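You operate a simulated robot arm through the tools that you are given. There is no shell and no other tool. Be economical: measure what you need, move in short steps, check, and stop when the job is done.

You run a simulated two-armed robot. Do the job below in one go: nothing can be reset, and whatever is moved stays where it is left.

Task
Put the small box marked "200 g" from the plywood board on rack 30 on top of the black lamp base and the small box marked "100 g" in the inside of the carton on the packing table. Take the cream square tube and put it on the third shelf of rack 30 from the bottom. Take the cream sleeve and put it on the third shelf of rack 30 from the bottom. Take the purple cap on the near end of the carpeted bench and put it away on the top of the green-legged bench. Put the blue cap from the near end of the carpeted bench on the free bench left of the cord reel. Fetch the blue square tube and set it on the third shelf of rack 30 from the bottom. Take the short black cord on the top of the green-legged bench and put it away on the top of the side table. Close the small drawer. Take the gold eyelet and put it on the front of the panel table. Pull the bench drawer open. The order is free.

Only the result counts: the job must be done as asked and must still hold three seconds after the hand-in. Knocking over, shifting, dropping, spilling or breaking anything else fails it. Lids that push on must go on centred and level and be pressed home; caps that screw on are set level and turned clockwise until they are tight.

Robot
Two 6-joint arms with two-finger grippers on one trunk, on a base that drives. Base frame: it is fixed to the floor where the robot stands at the start and does not move with it; the origin is under the middle of the robot, x ahead of it, y to its left, z up; the surface under the hand at the start is at about z = 1.26. Units: m, rad, N and s.
The left shoulder is at the start at [0.03, 0.178, 1.077], the right one opposite. With the tool pointing down near the work surface each hand reaches from about 0.1 to 0.76 m from the robot's upright axis, wherever it stands, measured 20 degrees to its own side. Places, roughly: bench drawer [-2.3, 2.5, 0.7]; black lamp base (15x15x6 cm) [0.5, -0.3, 0.7]; blue cap (4x4x2 cm) [-1.6, 2.3, 0.8]; blue square tube [-1.75, 2.25, 0.75]; cream sleeve (3x3x10 cm) [0.5, -0.7, 0.8]; cream square tube [0.75, -0.25, 0.75]; free bench left of the cord reel (12x15 cm) [-3.3, 4.4, 0.84]; front of the panel table (42x17 cm) [-1.42, 0.18, 0.84]; gold eyelet (4x4x2 cm) [-1.7, 2, 0.8]; inside of the carton on the packing table (19x25 c [-1.12, -1.02, 0.84]; purple cap (3x3x3 cm) [-1.6, 2.2, 0.8]; short black cord [0.75, 1.25, 0.75]; small box [0.5, -0.25, 0.75]; small drawer [0.5, 1.2, 0.8]; third shelf of rack 30 [0.6, -0.3, 1.3]; top of the green-legged bench [0.6, 1, 0.8]; top of the side table (26x22 cm) [-4.34, 3.74, 0.84]. Payload 2.54 kg a hand.
Tool frame (each hand has its own): the origin (TCP) lies between the finger pads and is the grasp point; the fingertips stand 0.03 m ahead of it; z points along the fingers, y is the line along which they close. The gripper opens to 0.116 m. The gripper's body begins 0.095 m behind the TCP.
Orientation is that of the tool frame in the base frame, as a unit quaternion [x, y, z, w]. With the fingers straight down and closing along the base's y, the tool's x points along the base's -x, its y along +y and its z along -z.

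Tools
- The arms move only by the tool move_arm. It takes "left_series", "right_series" or both (then of equal length, played together; a hand with none holds still); each is a list of rows, each an object (a shift or turn left out is 0, a gripper value left out holds the last) with "offset": the shift along the tool's x, y, z in m, a list of three; "angular": the turn, a rotation vector about the tool's x, y, z in rad, a list of three; "hand": the opening in per cent of the stroke, from 0 (shut) to 100 (fully open). In form: [{"offset": [tx, ty, tz], "angular": [rx, ry, rz], "hand": hand}, ...]. A call has 1 to 8 rows; each row shifts and turns the commanded pose from where the row before left it, along the tool's axes as they then stand. A row lasts 0.2 s, in which the tool goes at most 0.05 m and 0.15 rad; a call with a longer step from one row to the next is refused whole, and so is a gripper value outside its range. Where a pose cannot be reached the arm comes as near as it can. A force on the tool above 40 N (or 10 N above the force at the start of the call, whichever is more), or a blocked arm, ends the call early, and 0.2 s more pass. Each finger travels about 0.153 m/s and halts on what it meets, pressing with about 34 N; the grip force reading is that of the motor and also rises with nothing between the fingers. The clock runs only during rows and for 0.2 s after the last one: add rows that do not move to give the fingers time. It gives the time, the measured TCP pose, the force on the tool (base axes), the opening and the grip force at its end, in the units of the frame above (readings bear some noise), with the torque about the TCP (base axes, N m) and any sound that the robot's microphone picked up.
- Cameras (640 x 400 px; columns grow to the right, rows downward): "scene" is now at [0.0391, -0.0193, 1.791]; the picture's right is [-0.27, -0.96, 0.00], its down [-0.80, 0.22, -0.56] and it looks along [0.54, -0.15, -0.83] (base axes); focal length 255 px, centre (320, 200). "left" rides on the left gripper at [0.069, 0.015, -0.122] in its tool frame; the picture's right is [-0.21, 0.98, 0.00], its down [-0.83, -0.18, -0.53] and it looks along [-0.52, -0.11, 0.85] (tool axes); focal length 251 px, centre (320, 200). "right" rides on the right gripper at [0.069, -0.015, -0.122] in its tool frame; the picture's right is [0.21, 0.98, 0.00], its down [-0.83, 0.18, -0.53] and it looks along [-0.52, 0.11, 0.85] (tool axes); focal length 251 px, centre (320, 200).
- snapshot(camera): a new picture of that camera. It takes no simulated time.
- move_column(by): slides the trunk up (or, below 0, down) by that many m; the arms and the scene camera ride with it, the base frame stays. It gives what a move gives, with no picture.
- base_move(legs): drives the robot by 1 to 6 legs, each [ahead, left, turn to the left] in m, m and rad, along the robot's own axes; the way and the turn of a leg run together, so that a leg with both is an arc; at most 1.5 m and 3.142 rad a leg. The arms and the cameras ride along, it lands a little off, and it stops where it bumps. It gives what a move gives.
- aim_head(pan, tilt): turns the head with the scene camera to pan (to the left, within 2.496 rad either way) and tilt (down, from -0.506 to 1.204), counted from straight ahead of the robot. It gives what a move gives.
- probe_pixels(camera, pixels): there is no depth. For up to 12 entries [column, row, z] of the newest picture of that camera ("zoom" is the newest enlarged one), the place [x, y] in the base frame at which the ray of that pixel passes the height z, good to about 0.002 m. It takes no simulated time.
- inspect(camera, box): a new picture of the part [left, top, right, bottom] of that camera's present view, enlarged. It takes no simulated time.
- sign_off(): hands the job in; it is judged then, once.

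Go step by step. Measure first, check grasps and placings, and put right what went wrong. The budget is 350 turns and 272 pictures, counting those below and the enlarged ones. Unless the task says otherwise, let go and move clear before handing in, and close with one line.

The tools are called after "Emit:" as name(argument=value, ...) on one line, values as JSON. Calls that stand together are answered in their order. move_arm: Moves the arms, as the interface text tells. Its arguments: {"type":"object","properties":{"left_series":{"type":"array","items":{"type":"object","properties":{"offset":{"type":"array","items":{"type":"number"}},"angular":{"type":"array","items":{"type":"number"}},"hand":{"type":"number"}}}},"right_series":{"type":"array","items":{"type":"object","properties":{"offset":{"type":"array","items":{"type":"number"}},"angular":{"type":"array","items":{"type":"number"}},"hand":{"type":"number"}}}}},"required":[]} The other tools are called the same way: move_column (by) slides the trunk up or down; base_move (legs) drives the base; aim_head (pan, tilt) turns the head that bears the scene camera; snapshot (camera) takes a picture; probe_pixels (camera, pixels) gives the place at which the rays of pixels pass given heights; inspect (camera, box) takes an enlarged picture of a part of a camera's view; sign_off () hands the job in.

At the start:

```text
time_s: 0.0
left_position: [0.5742, -0.0976, 1.4439]
left_orientation: [0.0, 1.0, -0.001, 0.001]
left_ft_force: [-0.3, 0.1, 0.4]
left_ft_torque: [0.0, 0.04, -0.01]
left_gripper_width: 0.1159
left_finger_force: 0.0
right_position: [0.3282, -0.435, 1.4659]
right_orientation: [0.0, 1.0, 0.0, 0.0]
right_ft_force: [-0.5, 0.4, 0.7]
right_ft_torque: [-0.01, -0.03, -0.01]
right_gripper_width: 0.1161
right_finger_force: 0.0
trunk travel left (down, up): [-0.289, 0.251]
robot x, y, heading: [-0.0, 0.0001, 0.001]
head pan, tilt: [-0.272, 0.979]
```

scene: 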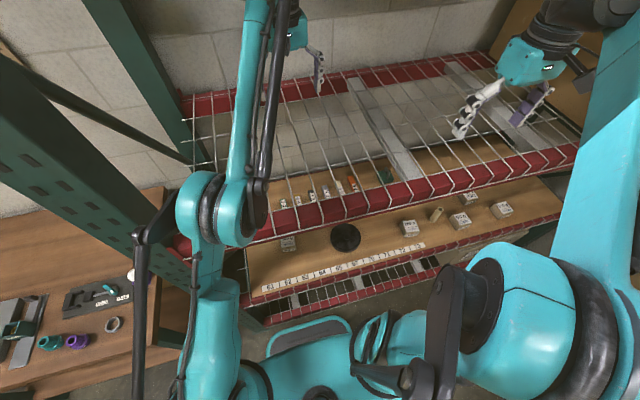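
right: 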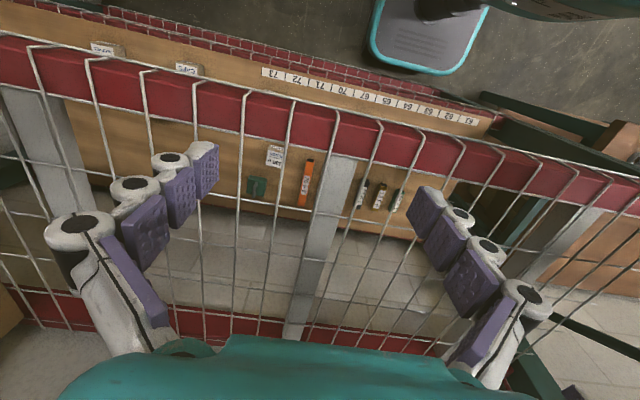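
left: 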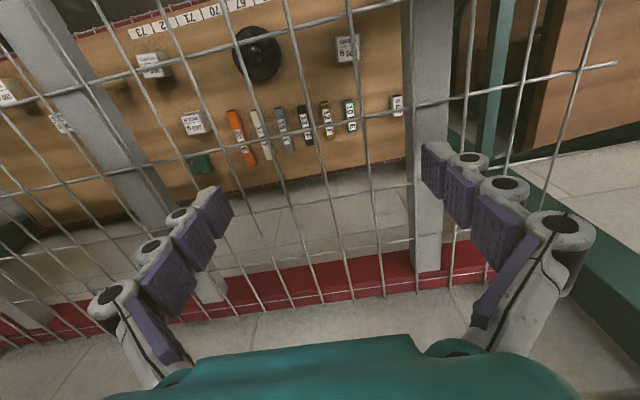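

The pictures show the arms over a wire shelf with the plywood board beneath it, which holds small boxes, a black disc and tubes. I'll enlarge the scene view to read the labels.

Emit:
inspect(camera="scene", box=[240, 160, 560, 320])

Emit:
inspect(camera="left", box=[0, 0, 420, 220])

Emit:
inspect(camera="scene", box=[0, 240, 200, 380])

```text
2.00 times, centred on (400, 240) of scene
```

zoom: 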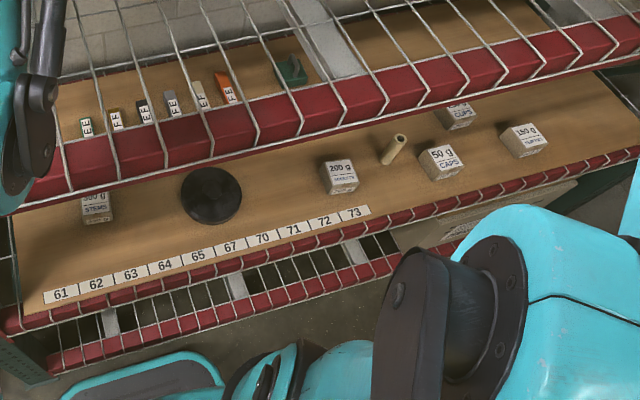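

```text
1.52 times, centred on (210, 110) of left
```

zoom: 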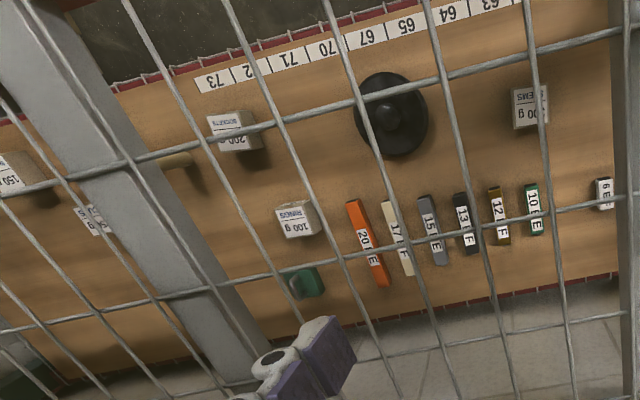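

```text
2.86 times, centred on (100, 310) of scene
```

zoom: 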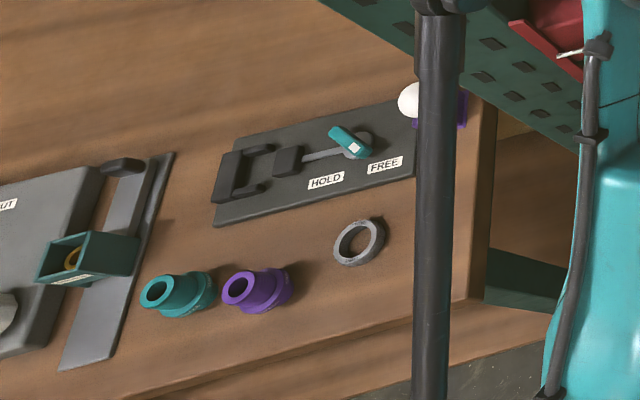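

The labels are readable: "200 g" is right of the black disc and "100 g" is behind it, with the cream square tube "17 F" next to the orange one. Next I'll back out of the rack and look around.

Emit:
base_move(legs=[[-0.5, 0, 0]])

Emit:
aim_head(pan=0, tilt=0.7)

Emit:
snapshot(camera="scene")

Emit:
aim_head(pan=1.2, tilt=0.5)

Emit:
snapshot(camera="scene")

Emit:
aim_head(pan=2.3, tilt=0.4)

Emit:
snapshot(camera="scene")

Emit:
aim_head(pan=-2.3, tilt=0.4)

Emit:
snapshot(camera="scene")

Emit:
aim_head(pan=-1.2, tilt=0.5)

Emit:
snapshot(camera="scene")

```text
time_s: 2.9
left_position: [0.0755, -0.0977, 1.4453]
left_orientation: [0.003, 1.0, 0.0, 0.0]
left_ft_force: [0.1, -0.7, 0.1]
left_ft_torque: [0.04, -0.02, -0.02]
left_gripper_width: 0.1158
left_finger_force: 0.0
right_position: [-0.1744, -0.4366, 1.4651]
right_orientation: [0.002, 1.0, 0.0, 0.0]
right_ft_force: [0.0, -0.2, 0.5]
right_ft_torque: [0.03, 0.01, 0.02]
right_gripper_width: 0.1158
right_finger_force: 0.0
trunk travel left (down, up): [-0.289, 0.251]
robot x, y, heading: [-0.4996, 0.0004, -0.005]
head pan, tilt: [-0.272, 0.979]
```

```text
time_s: 3.7
left_position: [0.0763, -0.0998, 1.445]
left_orientation: [0.003, 1.0, 0.0, 0.0]
left_ft_force: [0.0, 0.0, -0.1]
left_ft_torque: [0.0, -0.01, 0.0]
left_gripper_width: 0.116
left_finger_force: 0.1
right_position: [-0.1734, -0.4349, 1.4638]
right_orientation: [0.002, 1.0, 0.0, 0.0]
right_ft_force: [0.0, 0.0, 0.3]
right_ft_torque: [-0.02, 0.02, -0.05]
right_gripper_width: 0.1161
right_finger_force: 0.1
trunk travel left (down, up): [-0.289, 0.251]
robot x, y, heading: [-0.4982, 0.0001, -0.005]
head pan, tilt: [0.0, 0.7]
```

```text
265 pictures are left
```

scene: 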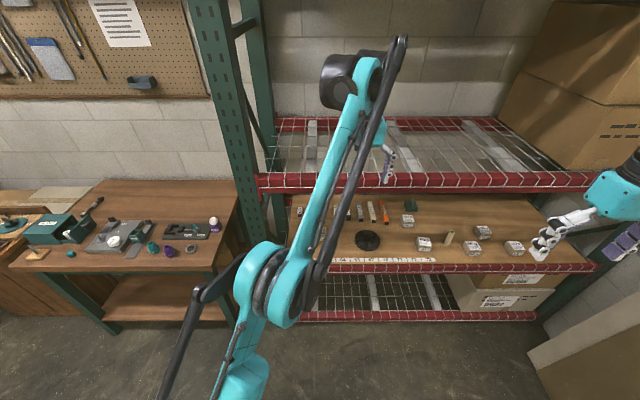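

```text
time_s: 5.1
left_position: [0.0752, -0.0992, 1.4444]
left_orientation: [0.003, 1.0, 0.0, 0.0]
left_ft_force: [-0.2, 0.1, 0.5]
left_ft_torque: [0.02, -0.03, 0.03]
left_gripper_width: 0.1161
left_finger_force: 0.1
right_position: [-0.1728, -0.4359, 1.4651]
right_orientation: [0.003, 1.0, 0.0, -0.001]
right_ft_force: [-0.7, 0.3, 0.0]
right_ft_torque: [0.02, -0.04, 0.02]
right_gripper_width: 0.1156
right_finger_force: 0.0
trunk travel left (down, up): [-0.289, 0.251]
robot x, y, heading: [-0.501, 0.0015, -0.006]
head pan, tilt: [1.201, 0.499]
```

```text
264 pictures are left
```

scene: 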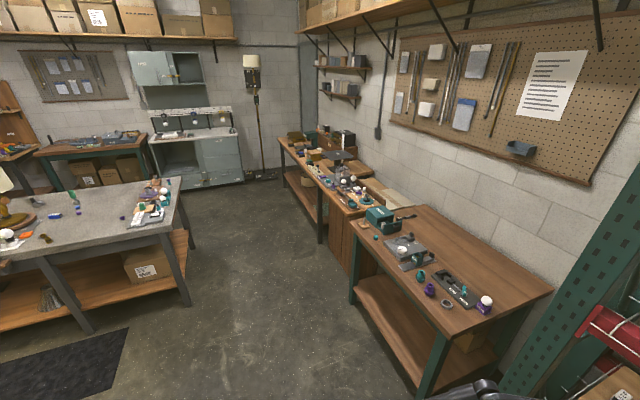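

```text
time_s: 6.5
left_position: [0.076, -0.0995, 1.4446]
left_orientation: [0.003, 1.0, 0.0, -0.001]
left_ft_force: [-0.1, -0.3, -0.4]
left_ft_torque: [-0.03, 0.01, 0.01]
left_gripper_width: 0.1163
left_finger_force: 0.1
right_position: [-0.172, -0.4348, 1.4654]
right_orientation: [0.002, 1.0, 0.0, 0.0]
right_ft_force: [-0.1, 0.7, -0.1]
right_ft_torque: [0.01, 0.0, 0.02]
right_gripper_width: 0.1161
right_finger_force: 0.0
trunk travel left (down, up): [-0.289, 0.251]
robot x, y, heading: [-0.4974, 0.0003, -0.005]
head pan, tilt: [2.3, 0.4]
```

```text
263 pictures are left
```

scene: 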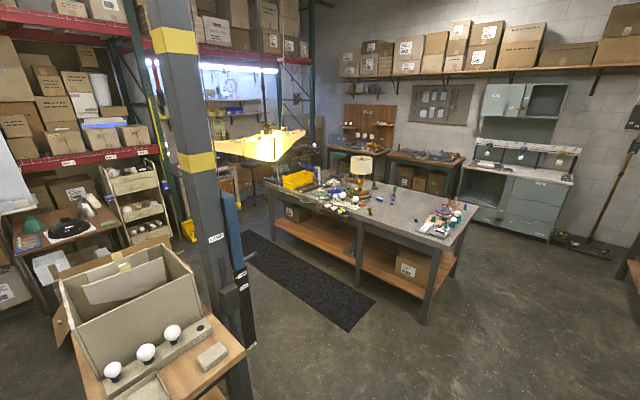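

```text
time_s: 10.1
left_position: [0.0745, -0.0984, 1.4438]
left_orientation: [0.003, 1.0, 0.0, 0.0]
left_ft_force: [0.6, -0.2, -0.3]
left_ft_torque: [-0.02, -0.03, 0.02]
left_gripper_width: 0.116
left_finger_force: 0.0
right_position: [-0.1726, -0.4352, 1.464]
right_orientation: [0.003, 1.0, 0.0, 0.0]
right_ft_force: [0.1, -1.0, -0.5]
right_ft_torque: [0.01, -0.05, -0.01]
right_gripper_width: 0.1161
right_finger_force: 0.1
trunk travel left (down, up): [-0.289, 0.251]
robot x, y, heading: [-0.4982, 0.0001, -0.001]
head pan, tilt: [-2.3, 0.4]
```

```text
262 pictures are left
```

scene: 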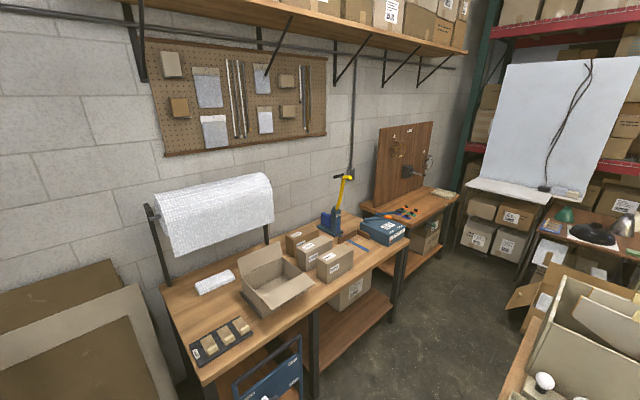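

```text
time_s: 11.5
left_position: [0.0752, -0.0998, 1.4445]
left_orientation: [0.002, 1.0, 0.001, 0.001]
left_ft_force: [0.0, -0.9, -0.4]
left_ft_torque: [0.0, 0.0, 0.03]
left_gripper_width: 0.1161
left_finger_force: 0.2
right_position: [-0.173, -0.4348, 1.4654]
right_orientation: [0.002, 1.0, 0.0, 0.0]
right_ft_force: [-0.7, 0.4, 0.1]
right_ft_torque: [0.0, -0.01, 0.02]
right_gripper_width: 0.1159
right_finger_force: 0.2
trunk travel left (down, up): [-0.289, 0.251]
robot x, y, heading: [-0.5, 0.0043, -0.001]
head pan, tilt: [-1.201, 0.499]
```

```text
261 pictures are left
```

scene: 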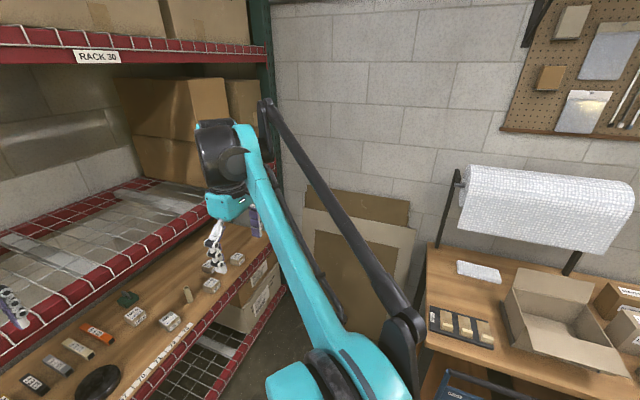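

The room is mapped. Rack 30 has a bottom grate, the plywood board, the wire shelf (third) and one shelf above it. Next I'll lower the trunk for the board work and take another look.

Emit:
aim_head(pan=-0.25, tilt=0.75)

Emit:
snapshot(camera="scene")

Emit:
probe_pixels(camera="scene", pixels=[[320, 200, 0.75]])

```text
time_s: 12.7
left_position: [0.076, -0.0985, 1.4446]
left_orientation: [0.002, 1.0, 0.0, 0.0]
left_ft_force: [-0.1, -0.1, -0.7]
left_ft_torque: [-0.01, 0.02, 0.01]
left_gripper_width: 0.1158
left_finger_force: 0.0
right_position: [-0.1727, -0.4362, 1.4648]
right_orientation: [0.002, 1.0, 0.0, 0.0]
right_ft_force: [0.5, 0.0, -0.3]
right_ft_torque: [0.03, 0.0, 0.01]
right_gripper_width: 0.1159
right_finger_force: 0.1
trunk travel left (down, up): [-0.289, 0.251]
robot x, y, heading: [-0.497, 0.0001, -0.005]
head pan, tilt: [-0.25, 0.75]
```

```text
260 pictures are left
```

scene: 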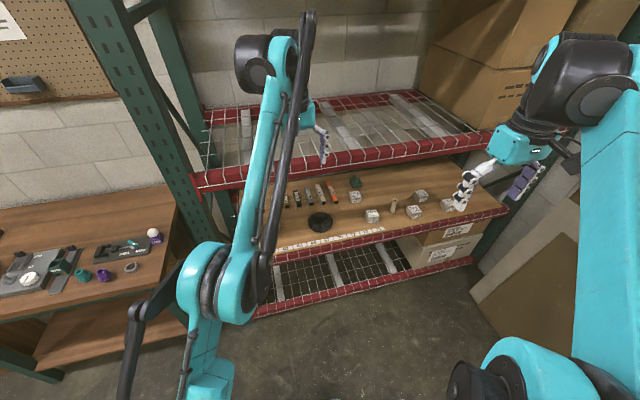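

```text
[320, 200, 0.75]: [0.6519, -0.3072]
```

The items on the board are clear at rows 180-225. I'll lower the trunk and view them from the second height to find the board's height.

Emit:
inspect(camera="scene", box=[260, 150, 500, 300])

Emit:
probe_pixels(camera="zoom", pixels=[[320, 200, 0.72], [320, 200, 0.76]])

Emit:
move_column(by=-0.285)

Emit:
inspect(camera="scene", box=[220, 80, 500, 255])

Emit:
snapshot(camera="scene")

```text
2.67 times, centred on (380, 225) of scene
```

zoom: 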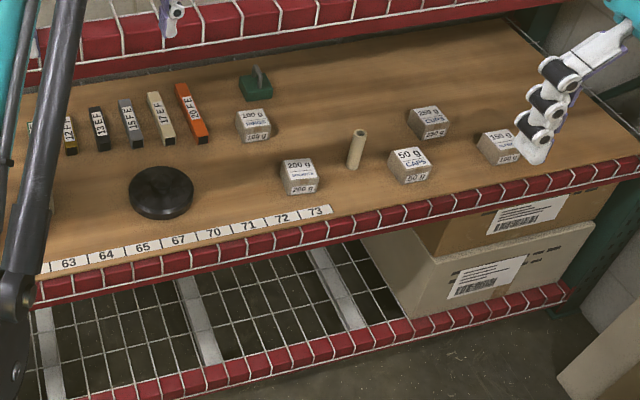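

```text
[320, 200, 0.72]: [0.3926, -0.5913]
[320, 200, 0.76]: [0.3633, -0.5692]
```

```text
time_s: 15.6
left_position: [0.0753, -0.099, 1.1598]
left_orientation: [0.003, 1.0, 0.0, 0.001]
left_ft_force: [0.4, -0.8, -0.5]
left_ft_torque: [0.0, -0.01, 0.04]
left_gripper_width: 0.1159
left_finger_force: 0.1
right_position: [-0.1741, -0.4357, 1.1807]
right_orientation: [0.003, 1.0, 0.0, 0.0]
right_ft_force: [0.4, -0.6, -0.4]
right_ft_torque: [-0.03, -0.03, -0.02]
right_gripper_width: 0.1159
right_finger_force: 0.1
trunk travel left (down, up): [-0.004, 0.536]
robot x, y, heading: [-0.502, 0.0012, 0.001]
head pan, tilt: [-0.25, 0.75]
```

```text
2.29 times, centred on (360, 168) of scene
```

zoom: 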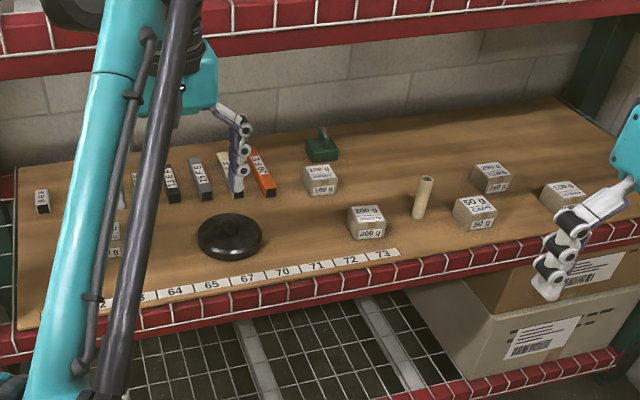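

```text
257 pictures are left
```

scene: 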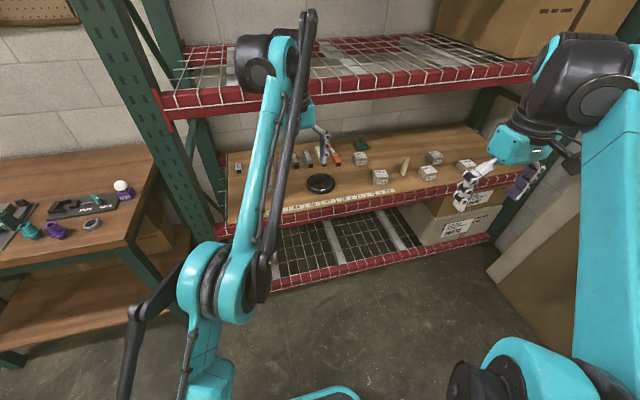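

Triangulating the label-strip corner puts the board at about z = 0.67. I'll take first positions from the zoomed view (2.29x).

Emit:
inspect(camera="scene", box=[280, 120, 480, 245])

Emit:
probe_pixels(camera="scene", pixels=[[380, 184, 0.68], [320, 190, 0.68], [404, 176, 0.68], [361, 165, 0.68], [428, 180, 0.68], [224, 210, 0.68], [470, 165, 0.68], [395, 193, 0.68], [530, 77, 1.26], [165, 108, 1.26], [226, 160, 0.68], [280, 210, 0.68]])

```text
3.20 times, centred on (380, 182) of scene
```

zoom: 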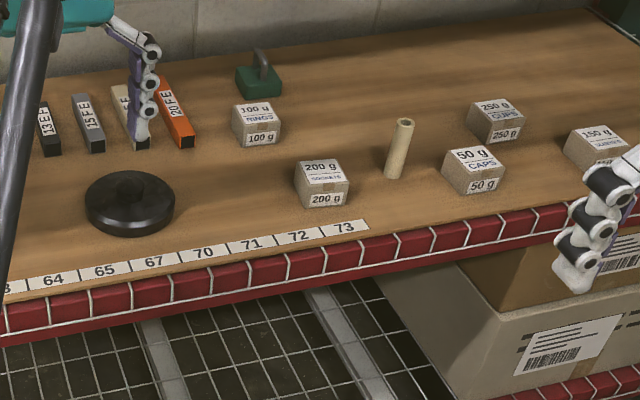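

```text
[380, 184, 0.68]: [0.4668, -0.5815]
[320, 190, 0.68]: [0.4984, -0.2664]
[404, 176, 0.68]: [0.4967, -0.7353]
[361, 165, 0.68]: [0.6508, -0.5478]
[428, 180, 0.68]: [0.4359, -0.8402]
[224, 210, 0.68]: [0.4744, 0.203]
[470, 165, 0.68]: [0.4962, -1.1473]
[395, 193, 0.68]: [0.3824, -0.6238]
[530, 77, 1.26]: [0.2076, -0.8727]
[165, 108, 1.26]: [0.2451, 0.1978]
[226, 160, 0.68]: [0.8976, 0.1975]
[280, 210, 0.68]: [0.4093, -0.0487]
```

The board spans roughly x = 0.38 to 0.9, with the 200 g box near (0.47, -0.58) and the lamp base near (0.50, -0.27). Next I'll lower the right hand and tuck the left one.

Emit:
move_arm(left_series=[{"offset": [0.03, 0.035, 0.015]}, {"offset": [0.03, 0.035, 0.015]}, {"offset": [0.03, 0.035, 0.015]}, {"offset": [0.03, 0.035, 0.015]}, {"offset": [0.03, 0.035, 0.015]}, {"offset": [0.03, 0.035, 0.015]}, {"offset": [0.03, 0.035, 0.015]}, {"offset": [0.03, 0.035, 0.015]}], right_series=[{"offset": [0, 0, 0.03]}, {"offset": [0, 0, 0.03]}, {"offset": [0, 0, 0.03]}, {"offset": [0, 0, 0.03]}, {"offset": [0, 0, 0.03]}, {"offset": [0, 0, 0.03]}, {"offset": [0, 0, 0.03]}, {"offset": [0, 0, 0.03]}])

Emit:
move_arm(left_series=[{"offset": [0.03, 0.035, 0.015]}, {"offset": [0.03, 0.035, 0.015]}, {"offset": [0.03, 0.03, 0.015]}, {"offset": [0.03, 0.03, 0.015]}])

Emit:
snapshot(camera="scene")

```text
time_s: 17.4
left_position: [-0.1651, 0.1796, 1.0386]
left_orientation: [0.003, 1.0, -0.001, 0.0]
left_ft_force: [0.8, 0.7, 0.4]
left_ft_torque: [0.03, -0.04, 0.02]
left_gripper_width: 0.1161
left_finger_force: 0.2
right_position: [-0.1746, -0.4356, 0.9402]
right_orientation: [0.002, 1.0, 0.0, 0.0]
right_ft_force: [0.6, 0.8, -0.3]
right_ft_torque: [0.01, -0.02, -0.04]
right_gripper_width: 0.116
right_finger_force: 0.1
trunk travel left (down, up): [-0.004, 0.536]
robot x, y, heading: [-0.5013, 0.0005, -0.005]
head pan, tilt: [-0.25, 0.75]
```

```text
time_s: 18.4
left_position: [-0.2834, 0.3137, 0.9799]
left_orientation: [0.002, 1.0, 0.001, 0.0]
left_ft_force: [0.1, 0.2, -0.4]
left_ft_torque: [0.0, 0.03, -0.01]
left_gripper_width: 0.116
left_finger_force: 0.1
right_position: [-0.174, -0.435, 0.9404]
right_orientation: [0.003, 1.0, 0.0, 0.0]
right_ft_force: [0.4, 0.8, -0.5]
right_ft_torque: [-0.02, 0.01, 0.0]
right_gripper_width: 0.1157
right_finger_force: 0.1
trunk travel left (down, up): [-0.004, 0.536]
robot x, y, heading: [-0.4992, -0.0003, -0.004]
head pan, tilt: [-0.25, 0.75]
```

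```text
255 pictures are left
```

scene: 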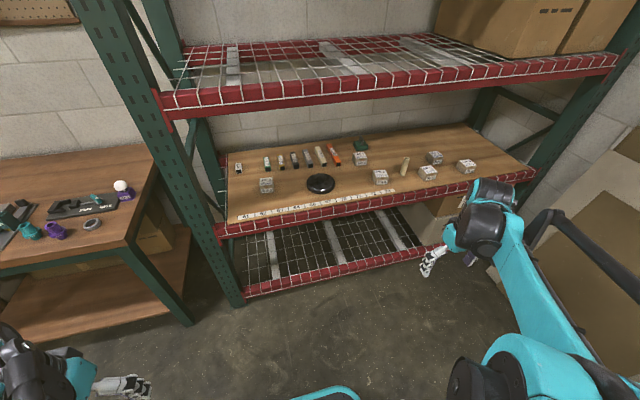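

The view is now unobstructed. I'll drive to about (-0.08, -0.3) with the hand in front of the rack.

Emit:
base_move(legs=[[0, -0.3, 0], [0.42, 0, 0]])

Emit:
aim_head(pan=0, tilt=0.85)

Emit:
snapshot(camera="scene")

Emit:
snapshot(camera="right")

```text
time_s: 22.6
left_position: [0.127, 0.0162, 0.9802]
left_orientation: [-0.002, 1.0, 0.0, 0.0]
left_ft_force: [0.5, 0.8, -0.1]
left_ft_torque: [-0.02, 0.04, -0.02]
left_gripper_width: 0.1156
left_finger_force: 0.1
right_position: [0.243, -0.7318, 0.9405]
right_orientation: [-0.002, 1.0, 0.0, 0.0]
right_ft_force: [0.0, 0.7, -1.0]
right_ft_torque: [-0.01, 0.01, -0.04]
right_gripper_width: 0.1157
right_finger_force: 0.1
trunk travel left (down, up): [-0.004, 0.536]
robot x, y, heading: [-0.0877, -0.296, -0.0]
head pan, tilt: [-0.25, 0.75]
```

```text
time_s: 23.3
left_position: [0.1273, 0.0164, 0.9795]
left_orientation: [-0.002, 1.0, -0.001, 0.0]
left_ft_force: [-0.8, -0.4, 0.1]
left_ft_torque: [0.03, 0.04, -0.02]
left_gripper_width: 0.1157
left_finger_force: 0.1
right_position: [0.2426, -0.7319, 0.9411]
right_orientation: [-0.002, 1.0, 0.0, 0.0]
right_ft_force: [-1.3, -0.3, -0.3]
right_ft_torque: [0.01, -0.02, 0.05]
right_gripper_width: 0.116
right_finger_force: 0.0
trunk travel left (down, up): [-0.004, 0.536]
robot x, y, heading: [-0.0854, -0.2996, -0.0]
head pan, tilt: [0.0, 0.85]
```

```text
254 pictures are left
```

scene: 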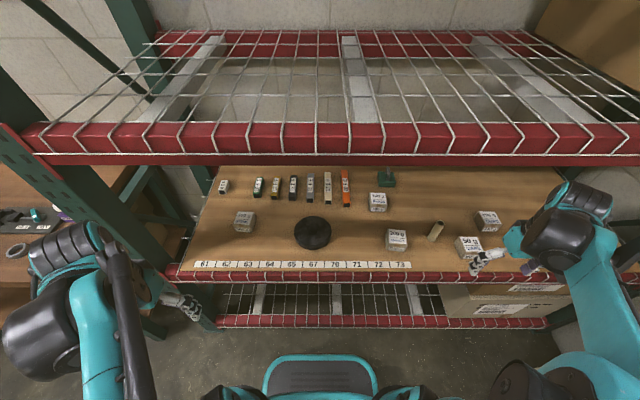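

```text
253 pictures are left
```

right: 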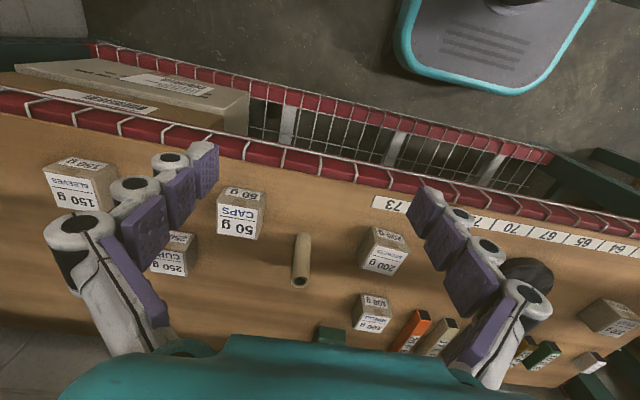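

Both views show the strip's "73" end (scene (411,269), right (376,196)) and the 200 g box. I'll use those to fix the board height.

Emit:
probe_pixels(camera="scene", pixels=[[411, 269, 0.66], [411, 269, 0.7], [411, 269, 0.74]])

Emit:
probe_pixels(camera="right", pixels=[[375, 196, 0.66], [375, 196, 0.7], [375, 196, 0.74]])

Emit:
inspect(camera="scene", box=[200, 160, 440, 310])

Emit:
inspect(camera="right", box=[200, 170, 440, 320])

```text
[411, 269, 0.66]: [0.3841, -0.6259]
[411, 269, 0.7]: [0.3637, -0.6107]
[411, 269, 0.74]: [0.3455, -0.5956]
```

```text
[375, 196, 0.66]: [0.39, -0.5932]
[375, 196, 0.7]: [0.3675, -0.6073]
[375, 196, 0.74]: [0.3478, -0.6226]
```

```text
2.67 times, centred on (320, 235) of scene
```

zoom: 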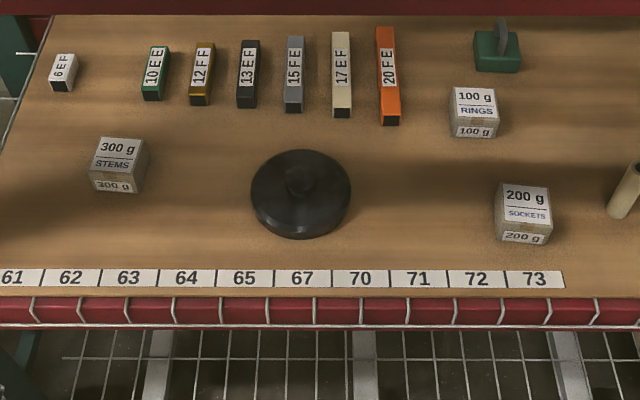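

```text
2.67 times, centred on (320, 245) of right
```

zoom: 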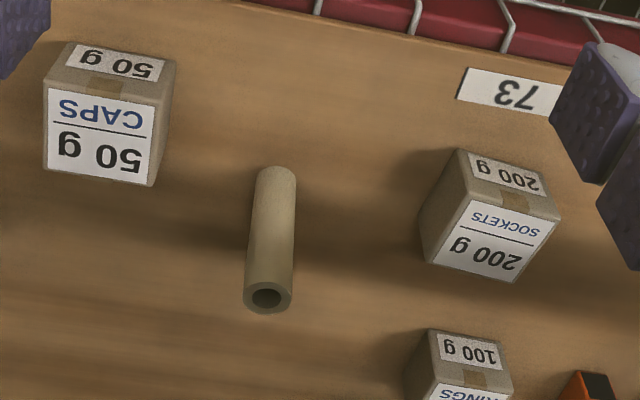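

The board comes out at z ≈ 0.704. Next I'll enlarge the wire shelf and measure its mesh so the tubes can't fall through.

Emit:
inspect(camera="scene", box=[120, 10, 440, 170])

Emit:
probe_pixels(camera="scene", pixels=[[352, 124, 1.26], [392, 124, 1.26], [432, 124, 1.26], [352, 104, 1.26], [352, 76, 1.26], [352, 59, 1.26], [376, 98, 1.26], [352, 98, 1.26]])

Emit:
probe_pixels(camera="scene", pixels=[[397, 243, 0.705], [385, 229, 0.76], [407, 229, 0.76], [312, 244, 0.705], [378, 193, 0.76], [433, 242, 0.705], [441, 224, 0.8], [327, 203, 0.72], [326, 173, 0.72]])

```text
2.00 times, centred on (280, 90) of scene
```

zoom: 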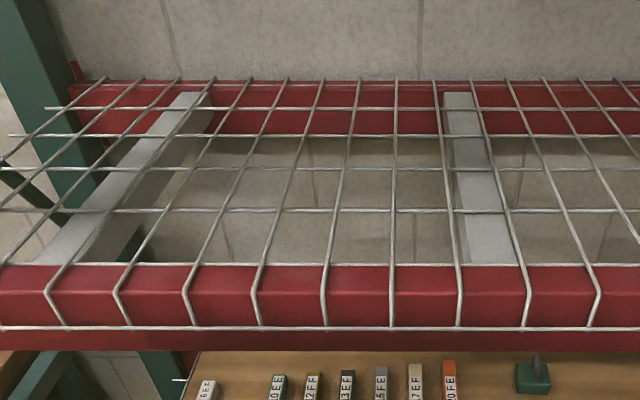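

```text
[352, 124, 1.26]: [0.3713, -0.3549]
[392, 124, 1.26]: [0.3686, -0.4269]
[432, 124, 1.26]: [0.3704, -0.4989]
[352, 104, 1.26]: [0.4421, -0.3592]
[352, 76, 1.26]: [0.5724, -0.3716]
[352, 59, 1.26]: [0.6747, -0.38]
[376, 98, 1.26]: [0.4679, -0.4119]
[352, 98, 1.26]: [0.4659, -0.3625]
```

```text
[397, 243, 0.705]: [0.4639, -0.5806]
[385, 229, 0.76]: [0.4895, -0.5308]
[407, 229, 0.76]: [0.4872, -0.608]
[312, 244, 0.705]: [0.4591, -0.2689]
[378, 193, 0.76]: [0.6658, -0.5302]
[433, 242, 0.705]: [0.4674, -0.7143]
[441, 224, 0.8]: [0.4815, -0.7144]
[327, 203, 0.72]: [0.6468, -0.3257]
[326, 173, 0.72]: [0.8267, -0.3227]
```

The mesh is about 6 cm by 10 cm, so tubes should lie along y across several wires. Next I'll bring the right hand in over the 200 g box (about (0.49, -0.573)), shifting in front of the rack first.

Emit:
move_arm(right_series=[{"offset": [0, 0.045, 0.02]}, {"offset": [0, 0.045, 0.02]}, {"offset": [0, 0.045, 0.02]}, {"offset": [0, 0.022, 0.02]}, {"offset": [-0.05, 0, 0]}, {"offset": [-0.05, 0, 0]}, {"offset": [-0.05, 0, 0]}, {"offset": [-0.03, 0, 0]}])

Emit:
snapshot(camera="right")

Emit:
snapshot(camera="scene")

```text
time_s: 25.1
left_position: [0.128, 0.0154, 0.979]
left_orientation: [-0.001, 1.0, 0.0, 0.0]
left_ft_force: [0.3, 0.5, 0.5]
left_ft_torque: [-0.01, -0.03, -0.02]
left_gripper_width: 0.1158
left_finger_force: 0.0
right_position: [0.423, -0.5748, 0.8606]
right_orientation: [-0.002, 1.0, 0.0, 0.0]
right_ft_force: [0.7, -0.7, 0.3]
right_ft_torque: [0.02, 0.0, -0.01]
right_gripper_width: 0.1161
right_finger_force: 0.1
trunk travel left (down, up): [-0.004, 0.536]
robot x, y, heading: [-0.0904, -0.2974, 0.001]
head pan, tilt: [0.0, 0.85]
```

```text
249 pictures are left
```

right: 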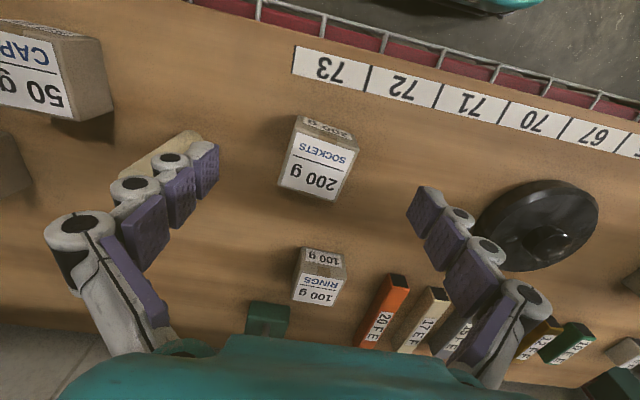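

```text
248 pictures are left
```

scene: 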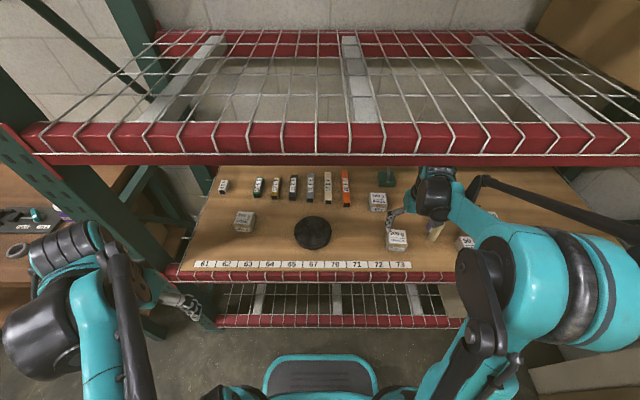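

The 200 g box is in view with its top face corners at right (297,133), (359,150), (333,202) and (280,187). I'll probe them.

Emit:
probe_pixels(camera="right", pixels=[[297, 131, 0.76], [359, 150, 0.76], [334, 202, 0.76], [279, 186, 0.76], [304, 115, 0.705], [353, 130, 0.705], [297, 131, 0.74], [359, 150, 0.74], [334, 202, 0.74], [279, 186, 0.74], [543, 240, 0.74], [543, 225, 0.705]])

Emit:
inspect(camera="right", box=[240, 90, 400, 230])

Emit:
inspect(camera="right", box=[460, 160, 620, 280])

Emit:
inspect(camera="scene", box=[270, 190, 430, 290])

```text
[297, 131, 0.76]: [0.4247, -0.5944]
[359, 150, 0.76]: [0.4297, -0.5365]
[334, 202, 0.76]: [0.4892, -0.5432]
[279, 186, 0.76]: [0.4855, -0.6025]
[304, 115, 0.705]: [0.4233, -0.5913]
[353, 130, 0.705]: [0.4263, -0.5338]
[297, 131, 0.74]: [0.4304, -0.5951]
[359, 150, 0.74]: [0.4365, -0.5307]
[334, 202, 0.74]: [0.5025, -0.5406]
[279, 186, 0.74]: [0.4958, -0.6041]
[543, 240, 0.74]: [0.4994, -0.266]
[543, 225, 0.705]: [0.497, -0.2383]
```

```text
2.86 times, centred on (320, 160) of right
```

zoom: 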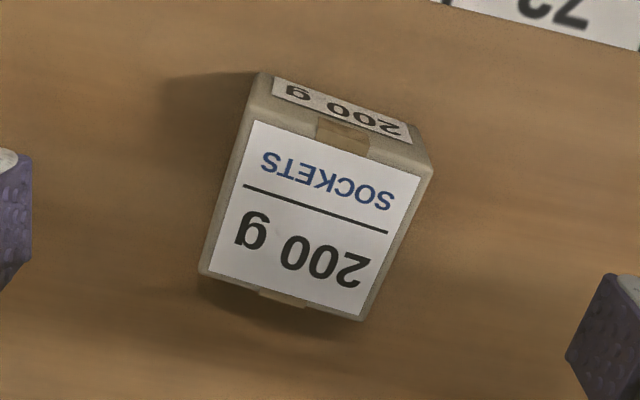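

```text
3.33 times, centred on (540, 220) of right
```

zoom: 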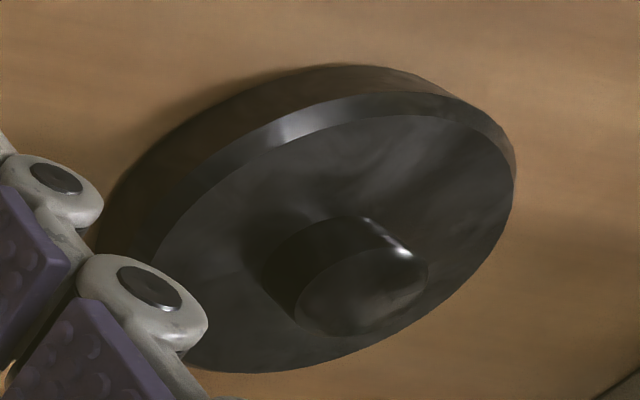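

```text
4.00 times, centred on (350, 240) of scene
```

zoom: 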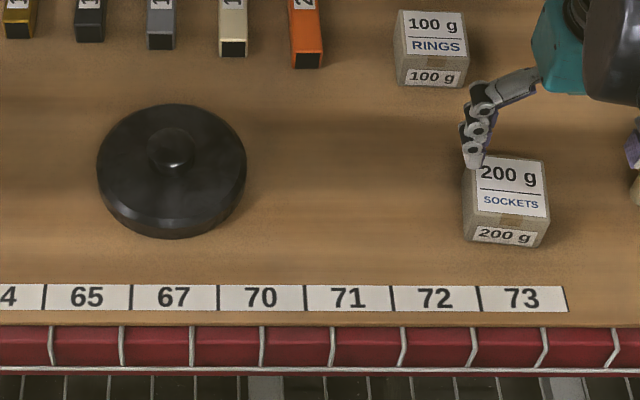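

The box is about 6 cm, yawed about -6°, centred at (0.457, -0.569) with its top at z ≈ 0.76. The lamp base has a raised flat hub at its centre. I'll align the hand, descend and grip.

Emit:
move_arm(right_series=[{"offset": [-0.034, 0.006, 0], "angular": [0, 0, 0.1]}, {"offset": [0, 0, 0.04]}, {"offset": [0, 0, 0.04]}, {"offset": [0, 0, 0.038]}, {"hand": 40}, {"hand": 40}, {"hand": 40}])

Emit:
snapshot(camera="right")

```text
time_s: 26.7
left_position: [0.1262, 0.0153, 0.9801]
left_orientation: [-0.001, 1.0, 0.0, 0.001]
left_ft_force: [0.7, -0.5, -0.6]
left_ft_torque: [0.03, -0.01, 0.03]
left_gripper_width: 0.1163
left_finger_force: 0.1
right_position: [0.4572, -0.5674, 0.7427]
right_orientation: [0.048, 0.999, -0.001, 0.0]
right_ft_force: [-3.3, 0.3, 4.5]
right_ft_torque: [-0.01, 0.04, 0.02]
right_gripper_width: 0.065
right_finger_force: 34.0
trunk travel left (down, up): [-0.004, 0.536]
robot x, y, heading: [-0.0862, -0.2987, 0.001]
head pan, tilt: [0.0, 0.85]
```

```text
244 pictures are left
```

right: 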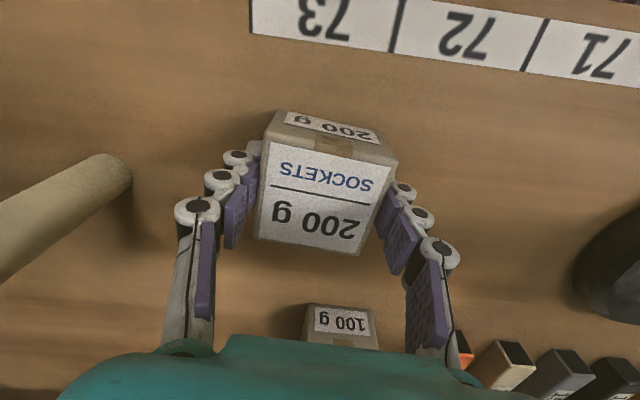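

The box is gripped (0.065 m, 34 N). I'll lift it and bring it toward the lamp base while probing the hub.

Emit:
move_arm(right_series=[{"offset": [0, 0, -0.04]}, {"offset": [0, 0, -0.04]}, {"offset": [0, 0, -0.04]}, {"offset": [0, 0.04, 0], "angular": [0, 0, -0.1]}, {"offset": [0, 0.04, 0]}, {"offset": [0, 0.04, 0]}, {"offset": [0, 0.04, 0]}])

Emit:
snapshot(camera="right")

Emit:
inspect(camera="scene", box=[270, 190, 430, 290])

Emit:
probe_pixels(camera="zoom", pixels=[[172, 150, 0.76], [172, 150, 0.74], [97, 160, 0.73], [247, 160, 0.73], [172, 103, 0.73]])

```text
time_s: 28.5
left_position: [0.132, -0.0022, 0.9835]
left_orientation: [0.01, 1.0, 0.004, 0.001]
left_ft_force: [-0.2, 0.1, 0.2]
left_ft_torque: [0.07, -0.03, 0.01]
left_gripper_width: 0.1161
left_finger_force: 0.1
right_position: [0.4451, -0.448, 0.8534]
right_orientation: [0.02, 1.0, 0.003, 0.002]
right_ft_force: [0.0, 0.1, -2.0]
right_ft_torque: [-0.02, 0.05, 0.02]
right_gripper_width: 0.0652
right_finger_force: 33.7
trunk travel left (down, up): [-0.004, 0.536]
robot x, y, heading: [-0.0858, -0.3073, -0.018]
head pan, tilt: [0.0, 0.85]
stopped in row 7 (right hand): the arm was blocked; the commanded pose is now the measured one
```

```text
243 pictures are left
```

right: 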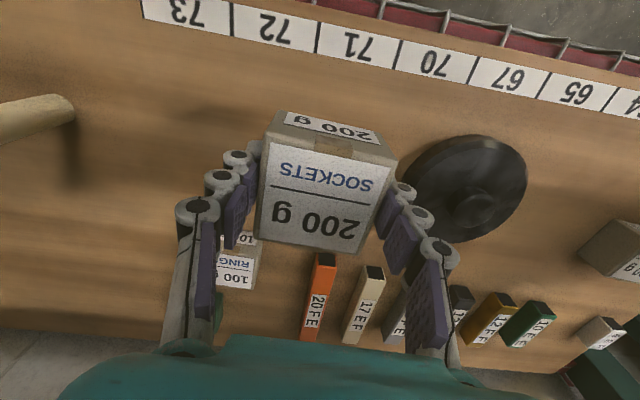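

```text
4.00 times, centred on (350, 240) of scene
```

zoom: 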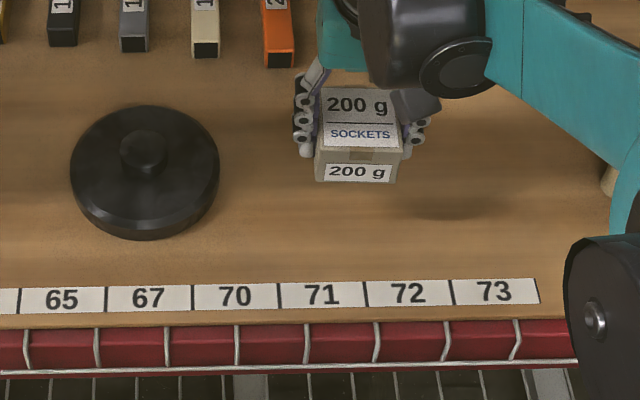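

```text
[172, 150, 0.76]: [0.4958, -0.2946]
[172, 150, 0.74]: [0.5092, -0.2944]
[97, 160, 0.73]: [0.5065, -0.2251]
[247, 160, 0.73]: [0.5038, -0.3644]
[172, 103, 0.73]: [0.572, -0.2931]
```

The arm was blocked and the base got nudged about 1 degree, so something is touching. I'll look for the contact.

Emit:
snapshot(camera="scene")

Emit:
aim_head(pan=-0.4, tilt=0.5)

Emit:
snapshot(camera="scene")

```text
241 pictures are left
```

scene: 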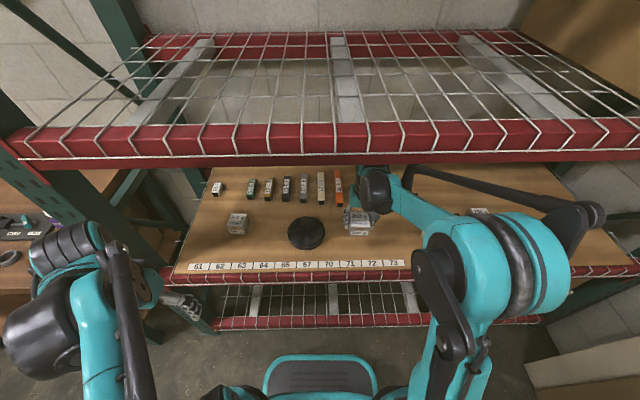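

```text
time_s: 29.4
left_position: [0.13, -0.004, 0.9836]
left_orientation: [0.008, 1.0, 0.005, 0.003]
left_ft_force: [0.4, -0.3, 0.5]
left_ft_torque: [-0.02, -0.01, 0.03]
left_gripper_width: 0.1159
left_finger_force: 0.0
right_position: [0.4464, -0.4463, 0.8536]
right_orientation: [0.018, 1.0, 0.005, 0.003]
right_ft_force: [1.0, 0.2, -1.8]
right_ft_torque: [-0.03, -0.02, 0.01]
right_gripper_width: 0.0654
right_finger_force: 34.2
trunk travel left (down, up): [-0.004, 0.536]
robot x, y, heading: [-0.079, -0.3064, -0.012]
head pan, tilt: [-0.4, 0.499]
```

```text
240 pictures are left
```

scene: 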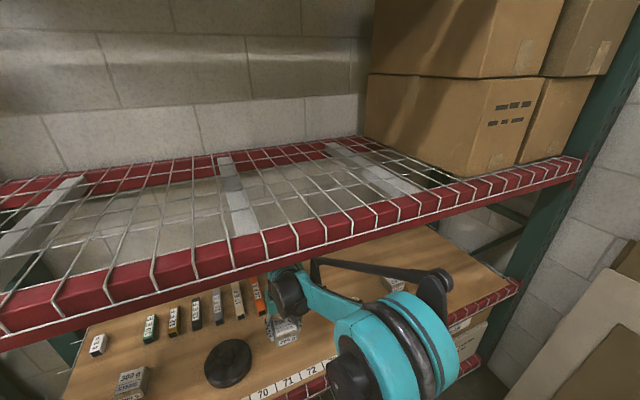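

The right elbow seems to be up under the shelf beam because the arm is folded. I'll lower slightly, back off, and shift left so the arm reaches out more.

Emit:
move_arm(right_series=[{"offset": [0, 0, 0.015]}, {"offset": [0, 0, 0.0]}])

Emit:
base_move(legs=[[-0.12, 0, 0], [0, 0.27, 0.012]])

Emit:
aim_head(pan=0, tilt=0.8)

Emit:
snapshot(camera="scene")

```text
time_s: 30.0
left_position: [0.1358, 0.006, 0.9799]
left_orientation: [0.007, 1.0, 0.001, 0.001]
left_ft_force: [-0.2, 0.7, 0.3]
left_ft_torque: [-0.06, 0.0, -0.01]
left_gripper_width: 0.116
left_finger_force: 0.1
right_position: [0.4551, -0.4356, 0.8393]
right_orientation: [0.015, 1.0, 0.0, 0.0]
right_ft_force: [-0.2, -0.2, -2.0]
right_ft_torque: [-0.02, 0.02, -0.05]
right_gripper_width: 0.0651
right_finger_force: 34.4
trunk travel left (down, up): [-0.004, 0.536]
robot x, y, heading: [-0.0843, -0.3057, -0.015]
head pan, tilt: [-0.4, 0.499]
```

```text
time_s: 32.8
left_position: [0.0111, 0.2826, 0.9774]
left_orientation: [0.0, 1.0, 0.0, 0.0]
left_ft_force: [-0.3, 0.5, -0.5]
left_ft_torque: [0.01, -0.01, 0.02]
left_gripper_width: 0.1158
left_finger_force: 0.1
right_position: [0.3369, -0.1546, 0.8401]
right_orientation: [0.009, 1.0, -0.001, 0.0]
right_ft_force: [0.0, -0.6, -2.2]
right_ft_torque: [-0.01, 0.04, 0.03]
right_gripper_width: 0.0649
right_finger_force: 34.0
trunk travel left (down, up): [-0.004, 0.536]
robot x, y, heading: [-0.2001, -0.0295, 0.003]
head pan, tilt: [-0.4, 0.499]
```

```text
time_s: 33.6
left_position: [0.0114, 0.2826, 0.9796]
left_orientation: [0.0, 1.0, -0.001, 0.001]
left_ft_force: [0.0, -0.4, -0.6]
left_ft_torque: [0.01, -0.01, 0.02]
left_gripper_width: 0.1157
left_finger_force: 0.1
right_position: [0.3362, -0.154, 0.8404]
right_orientation: [0.01, 1.0, 0.0, 0.0]
right_ft_force: [0.1, -0.9, -2.3]
right_ft_torque: [0.0, 0.01, -0.01]
right_gripper_width: 0.0655
right_finger_force: 34.5
trunk travel left (down, up): [-0.004, 0.536]
robot x, y, heading: [-0.2054, -0.0357, -0.002]
head pan, tilt: [0.0, 0.799]
```

```text
239 pictures are left
```

scene: 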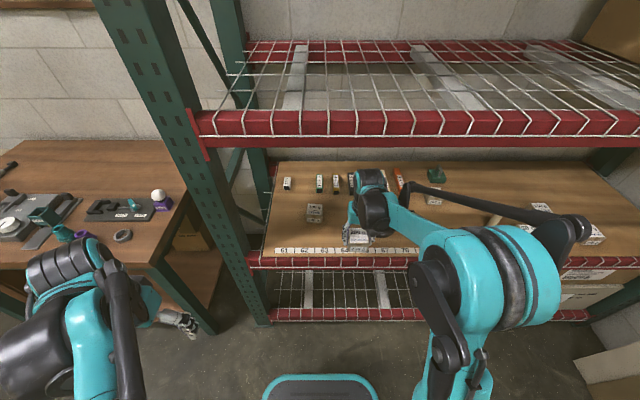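

Arm is clear now. I'll move the right hand to the lamp base's y and look with the hand camera.

Emit:
move_arm(right_series=[{"offset": [0, -0.045, 0]}, {"offset": [0, -0.045, 0]}, {"offset": [0, -0.02, 0], "angular": [0, 0, -0.02]}, {"offset": [-0.03, 0, 0]}])

Emit:
snapshot(camera="right")

Emit:
snapshot(camera="scene")

```text
time_s: 34.6
left_position: [0.013, 0.2814, 0.9798]
left_orientation: [0.0, 1.0, 0.0, 0.0]
left_ft_force: [0.1, 0.8, -0.1]
left_ft_torque: [0.04, 0.0, 0.0]
left_gripper_width: 0.1161
left_finger_force: 0.0
right_position: [0.3651, -0.2664, 0.8385]
right_orientation: [0.0, 1.0, -0.001, 0.0]
right_ft_force: [0.8, -0.1, -2.5]
right_ft_torque: [-0.02, 0.02, 0.06]
right_gripper_width: 0.0652
right_finger_force: 33.9
trunk travel left (down, up): [-0.004, 0.536]
robot x, y, heading: [-0.1994, -0.0315, -0.007]
head pan, tilt: [0.0, 0.799]
```

```text
238 pictures are left
```

right: 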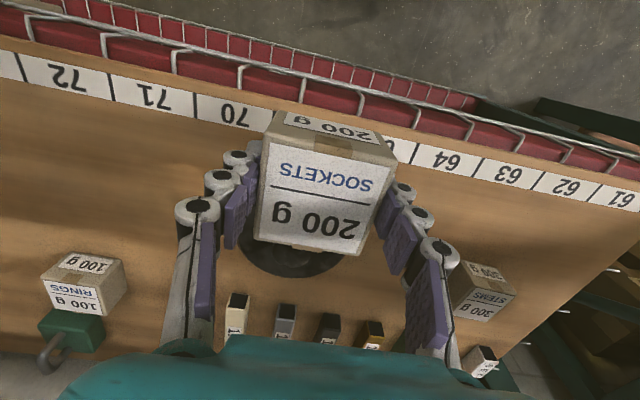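

```text
237 pictures are left
```

scene: 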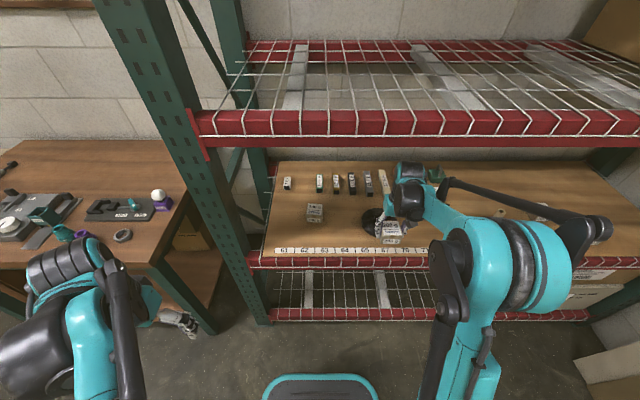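

The held box hides the hub, but my two earlier sightings agree on a hub centre of (0.498, -0.272) with its top at about 0.76. I'll extend there and come down to just above it.

Emit:
move_arm(right_series=[{"offset": [-0.045, -0.002, 0]}, {"offset": [-0.045, -0.002, 0]}, {"offset": [-0.043, -0.002, 0]}, {"offset": [0, 0, 0.015]}, {"offset": [0, 0, 0.01]}])

Emit:
inspect(camera="scene", box=[330, 150, 450, 260])

Emit:
snapshot(camera="right")

```text
time_s: 35.8
left_position: [0.0122, 0.282, 0.9793]
left_orientation: [0.0, 1.0, 0.0, 0.001]
left_ft_force: [-0.6, 0.1, -0.6]
left_ft_torque: [0.0, 0.01, -0.02]
left_gripper_width: 0.1158
left_finger_force: 0.1
right_position: [0.5001, -0.2715, 0.8131]
right_orientation: [-0.001, 1.0, 0.0, 0.0]
right_ft_force: [-0.3, -1.0, -1.2]
right_ft_torque: [-0.02, 0.02, 0.01]
right_gripper_width: 0.0651
right_finger_force: 34.3
trunk travel left (down, up): [-0.004, 0.536]
robot x, y, heading: [-0.2015, -0.0264, -0.0]
head pan, tilt: [0.0, 0.799]
```

```text
3.64 times, centred on (390, 205) of scene
```

zoom: 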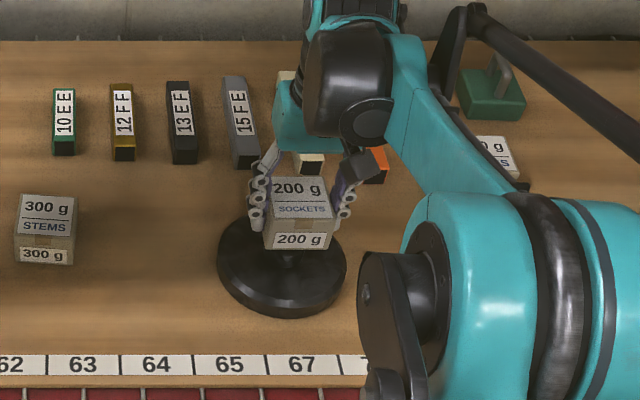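

```text
235 pictures are left
```

right: 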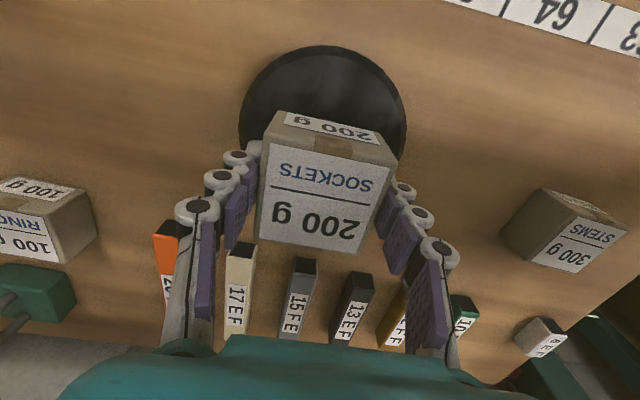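

The box hovers over the disc. I'll probe the disc edges against the box to verify the centring before lowering.

Emit:
probe_pixels(camera="zoom", pixels=[[217, 255, 0.725], [347, 255, 0.725], [282, 308, 0.725], [263, 247, 0.775], [330, 250, 0.775]])

Emit:
probe_pixels(camera="right", pixels=[[239, 110, 0.725], [407, 130, 0.725], [320, 45, 0.725]])

```text
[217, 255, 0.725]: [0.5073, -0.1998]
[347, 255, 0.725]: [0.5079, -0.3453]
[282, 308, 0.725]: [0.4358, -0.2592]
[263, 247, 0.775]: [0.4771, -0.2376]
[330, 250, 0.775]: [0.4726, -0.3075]
```

```text
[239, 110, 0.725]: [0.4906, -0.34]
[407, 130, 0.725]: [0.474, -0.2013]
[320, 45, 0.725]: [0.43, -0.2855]
```

The disc centre is about (0.505, -0.272) and the box is right above it. I'll lower slowly, 4 mm per row, until the force rises.

Emit:
move_arm(right_series=[{"offset": [-0.004, 0, 0.003]}, {"offset": [0, 0, 0.004]}, {"offset": [0, 0, 0.004]}])

```text
time_s: 36.6
left_position: [0.0129, 0.2821, 0.9792]
left_orientation: [0.0, 1.0, -0.001, 0.0]
left_ft_force: [-0.5, 0.5, -0.1]
left_ft_torque: [0.01, -0.02, 0.03]
left_gripper_width: 0.1158
left_finger_force: 0.1
right_position: [0.503, -0.2706, 0.8029]
right_orientation: [-0.001, 1.0, 0.0, 0.0]
right_ft_force: [0.2, -0.8, -1.4]
right_ft_torque: [0.0, 0.03, 0.03]
right_gripper_width: 0.0651
right_finger_force: 33.7
trunk travel left (down, up): [-0.004, 0.536]
robot x, y, heading: [-0.2036, -0.0315, 0.002]
head pan, tilt: [0.0, 0.799]
```

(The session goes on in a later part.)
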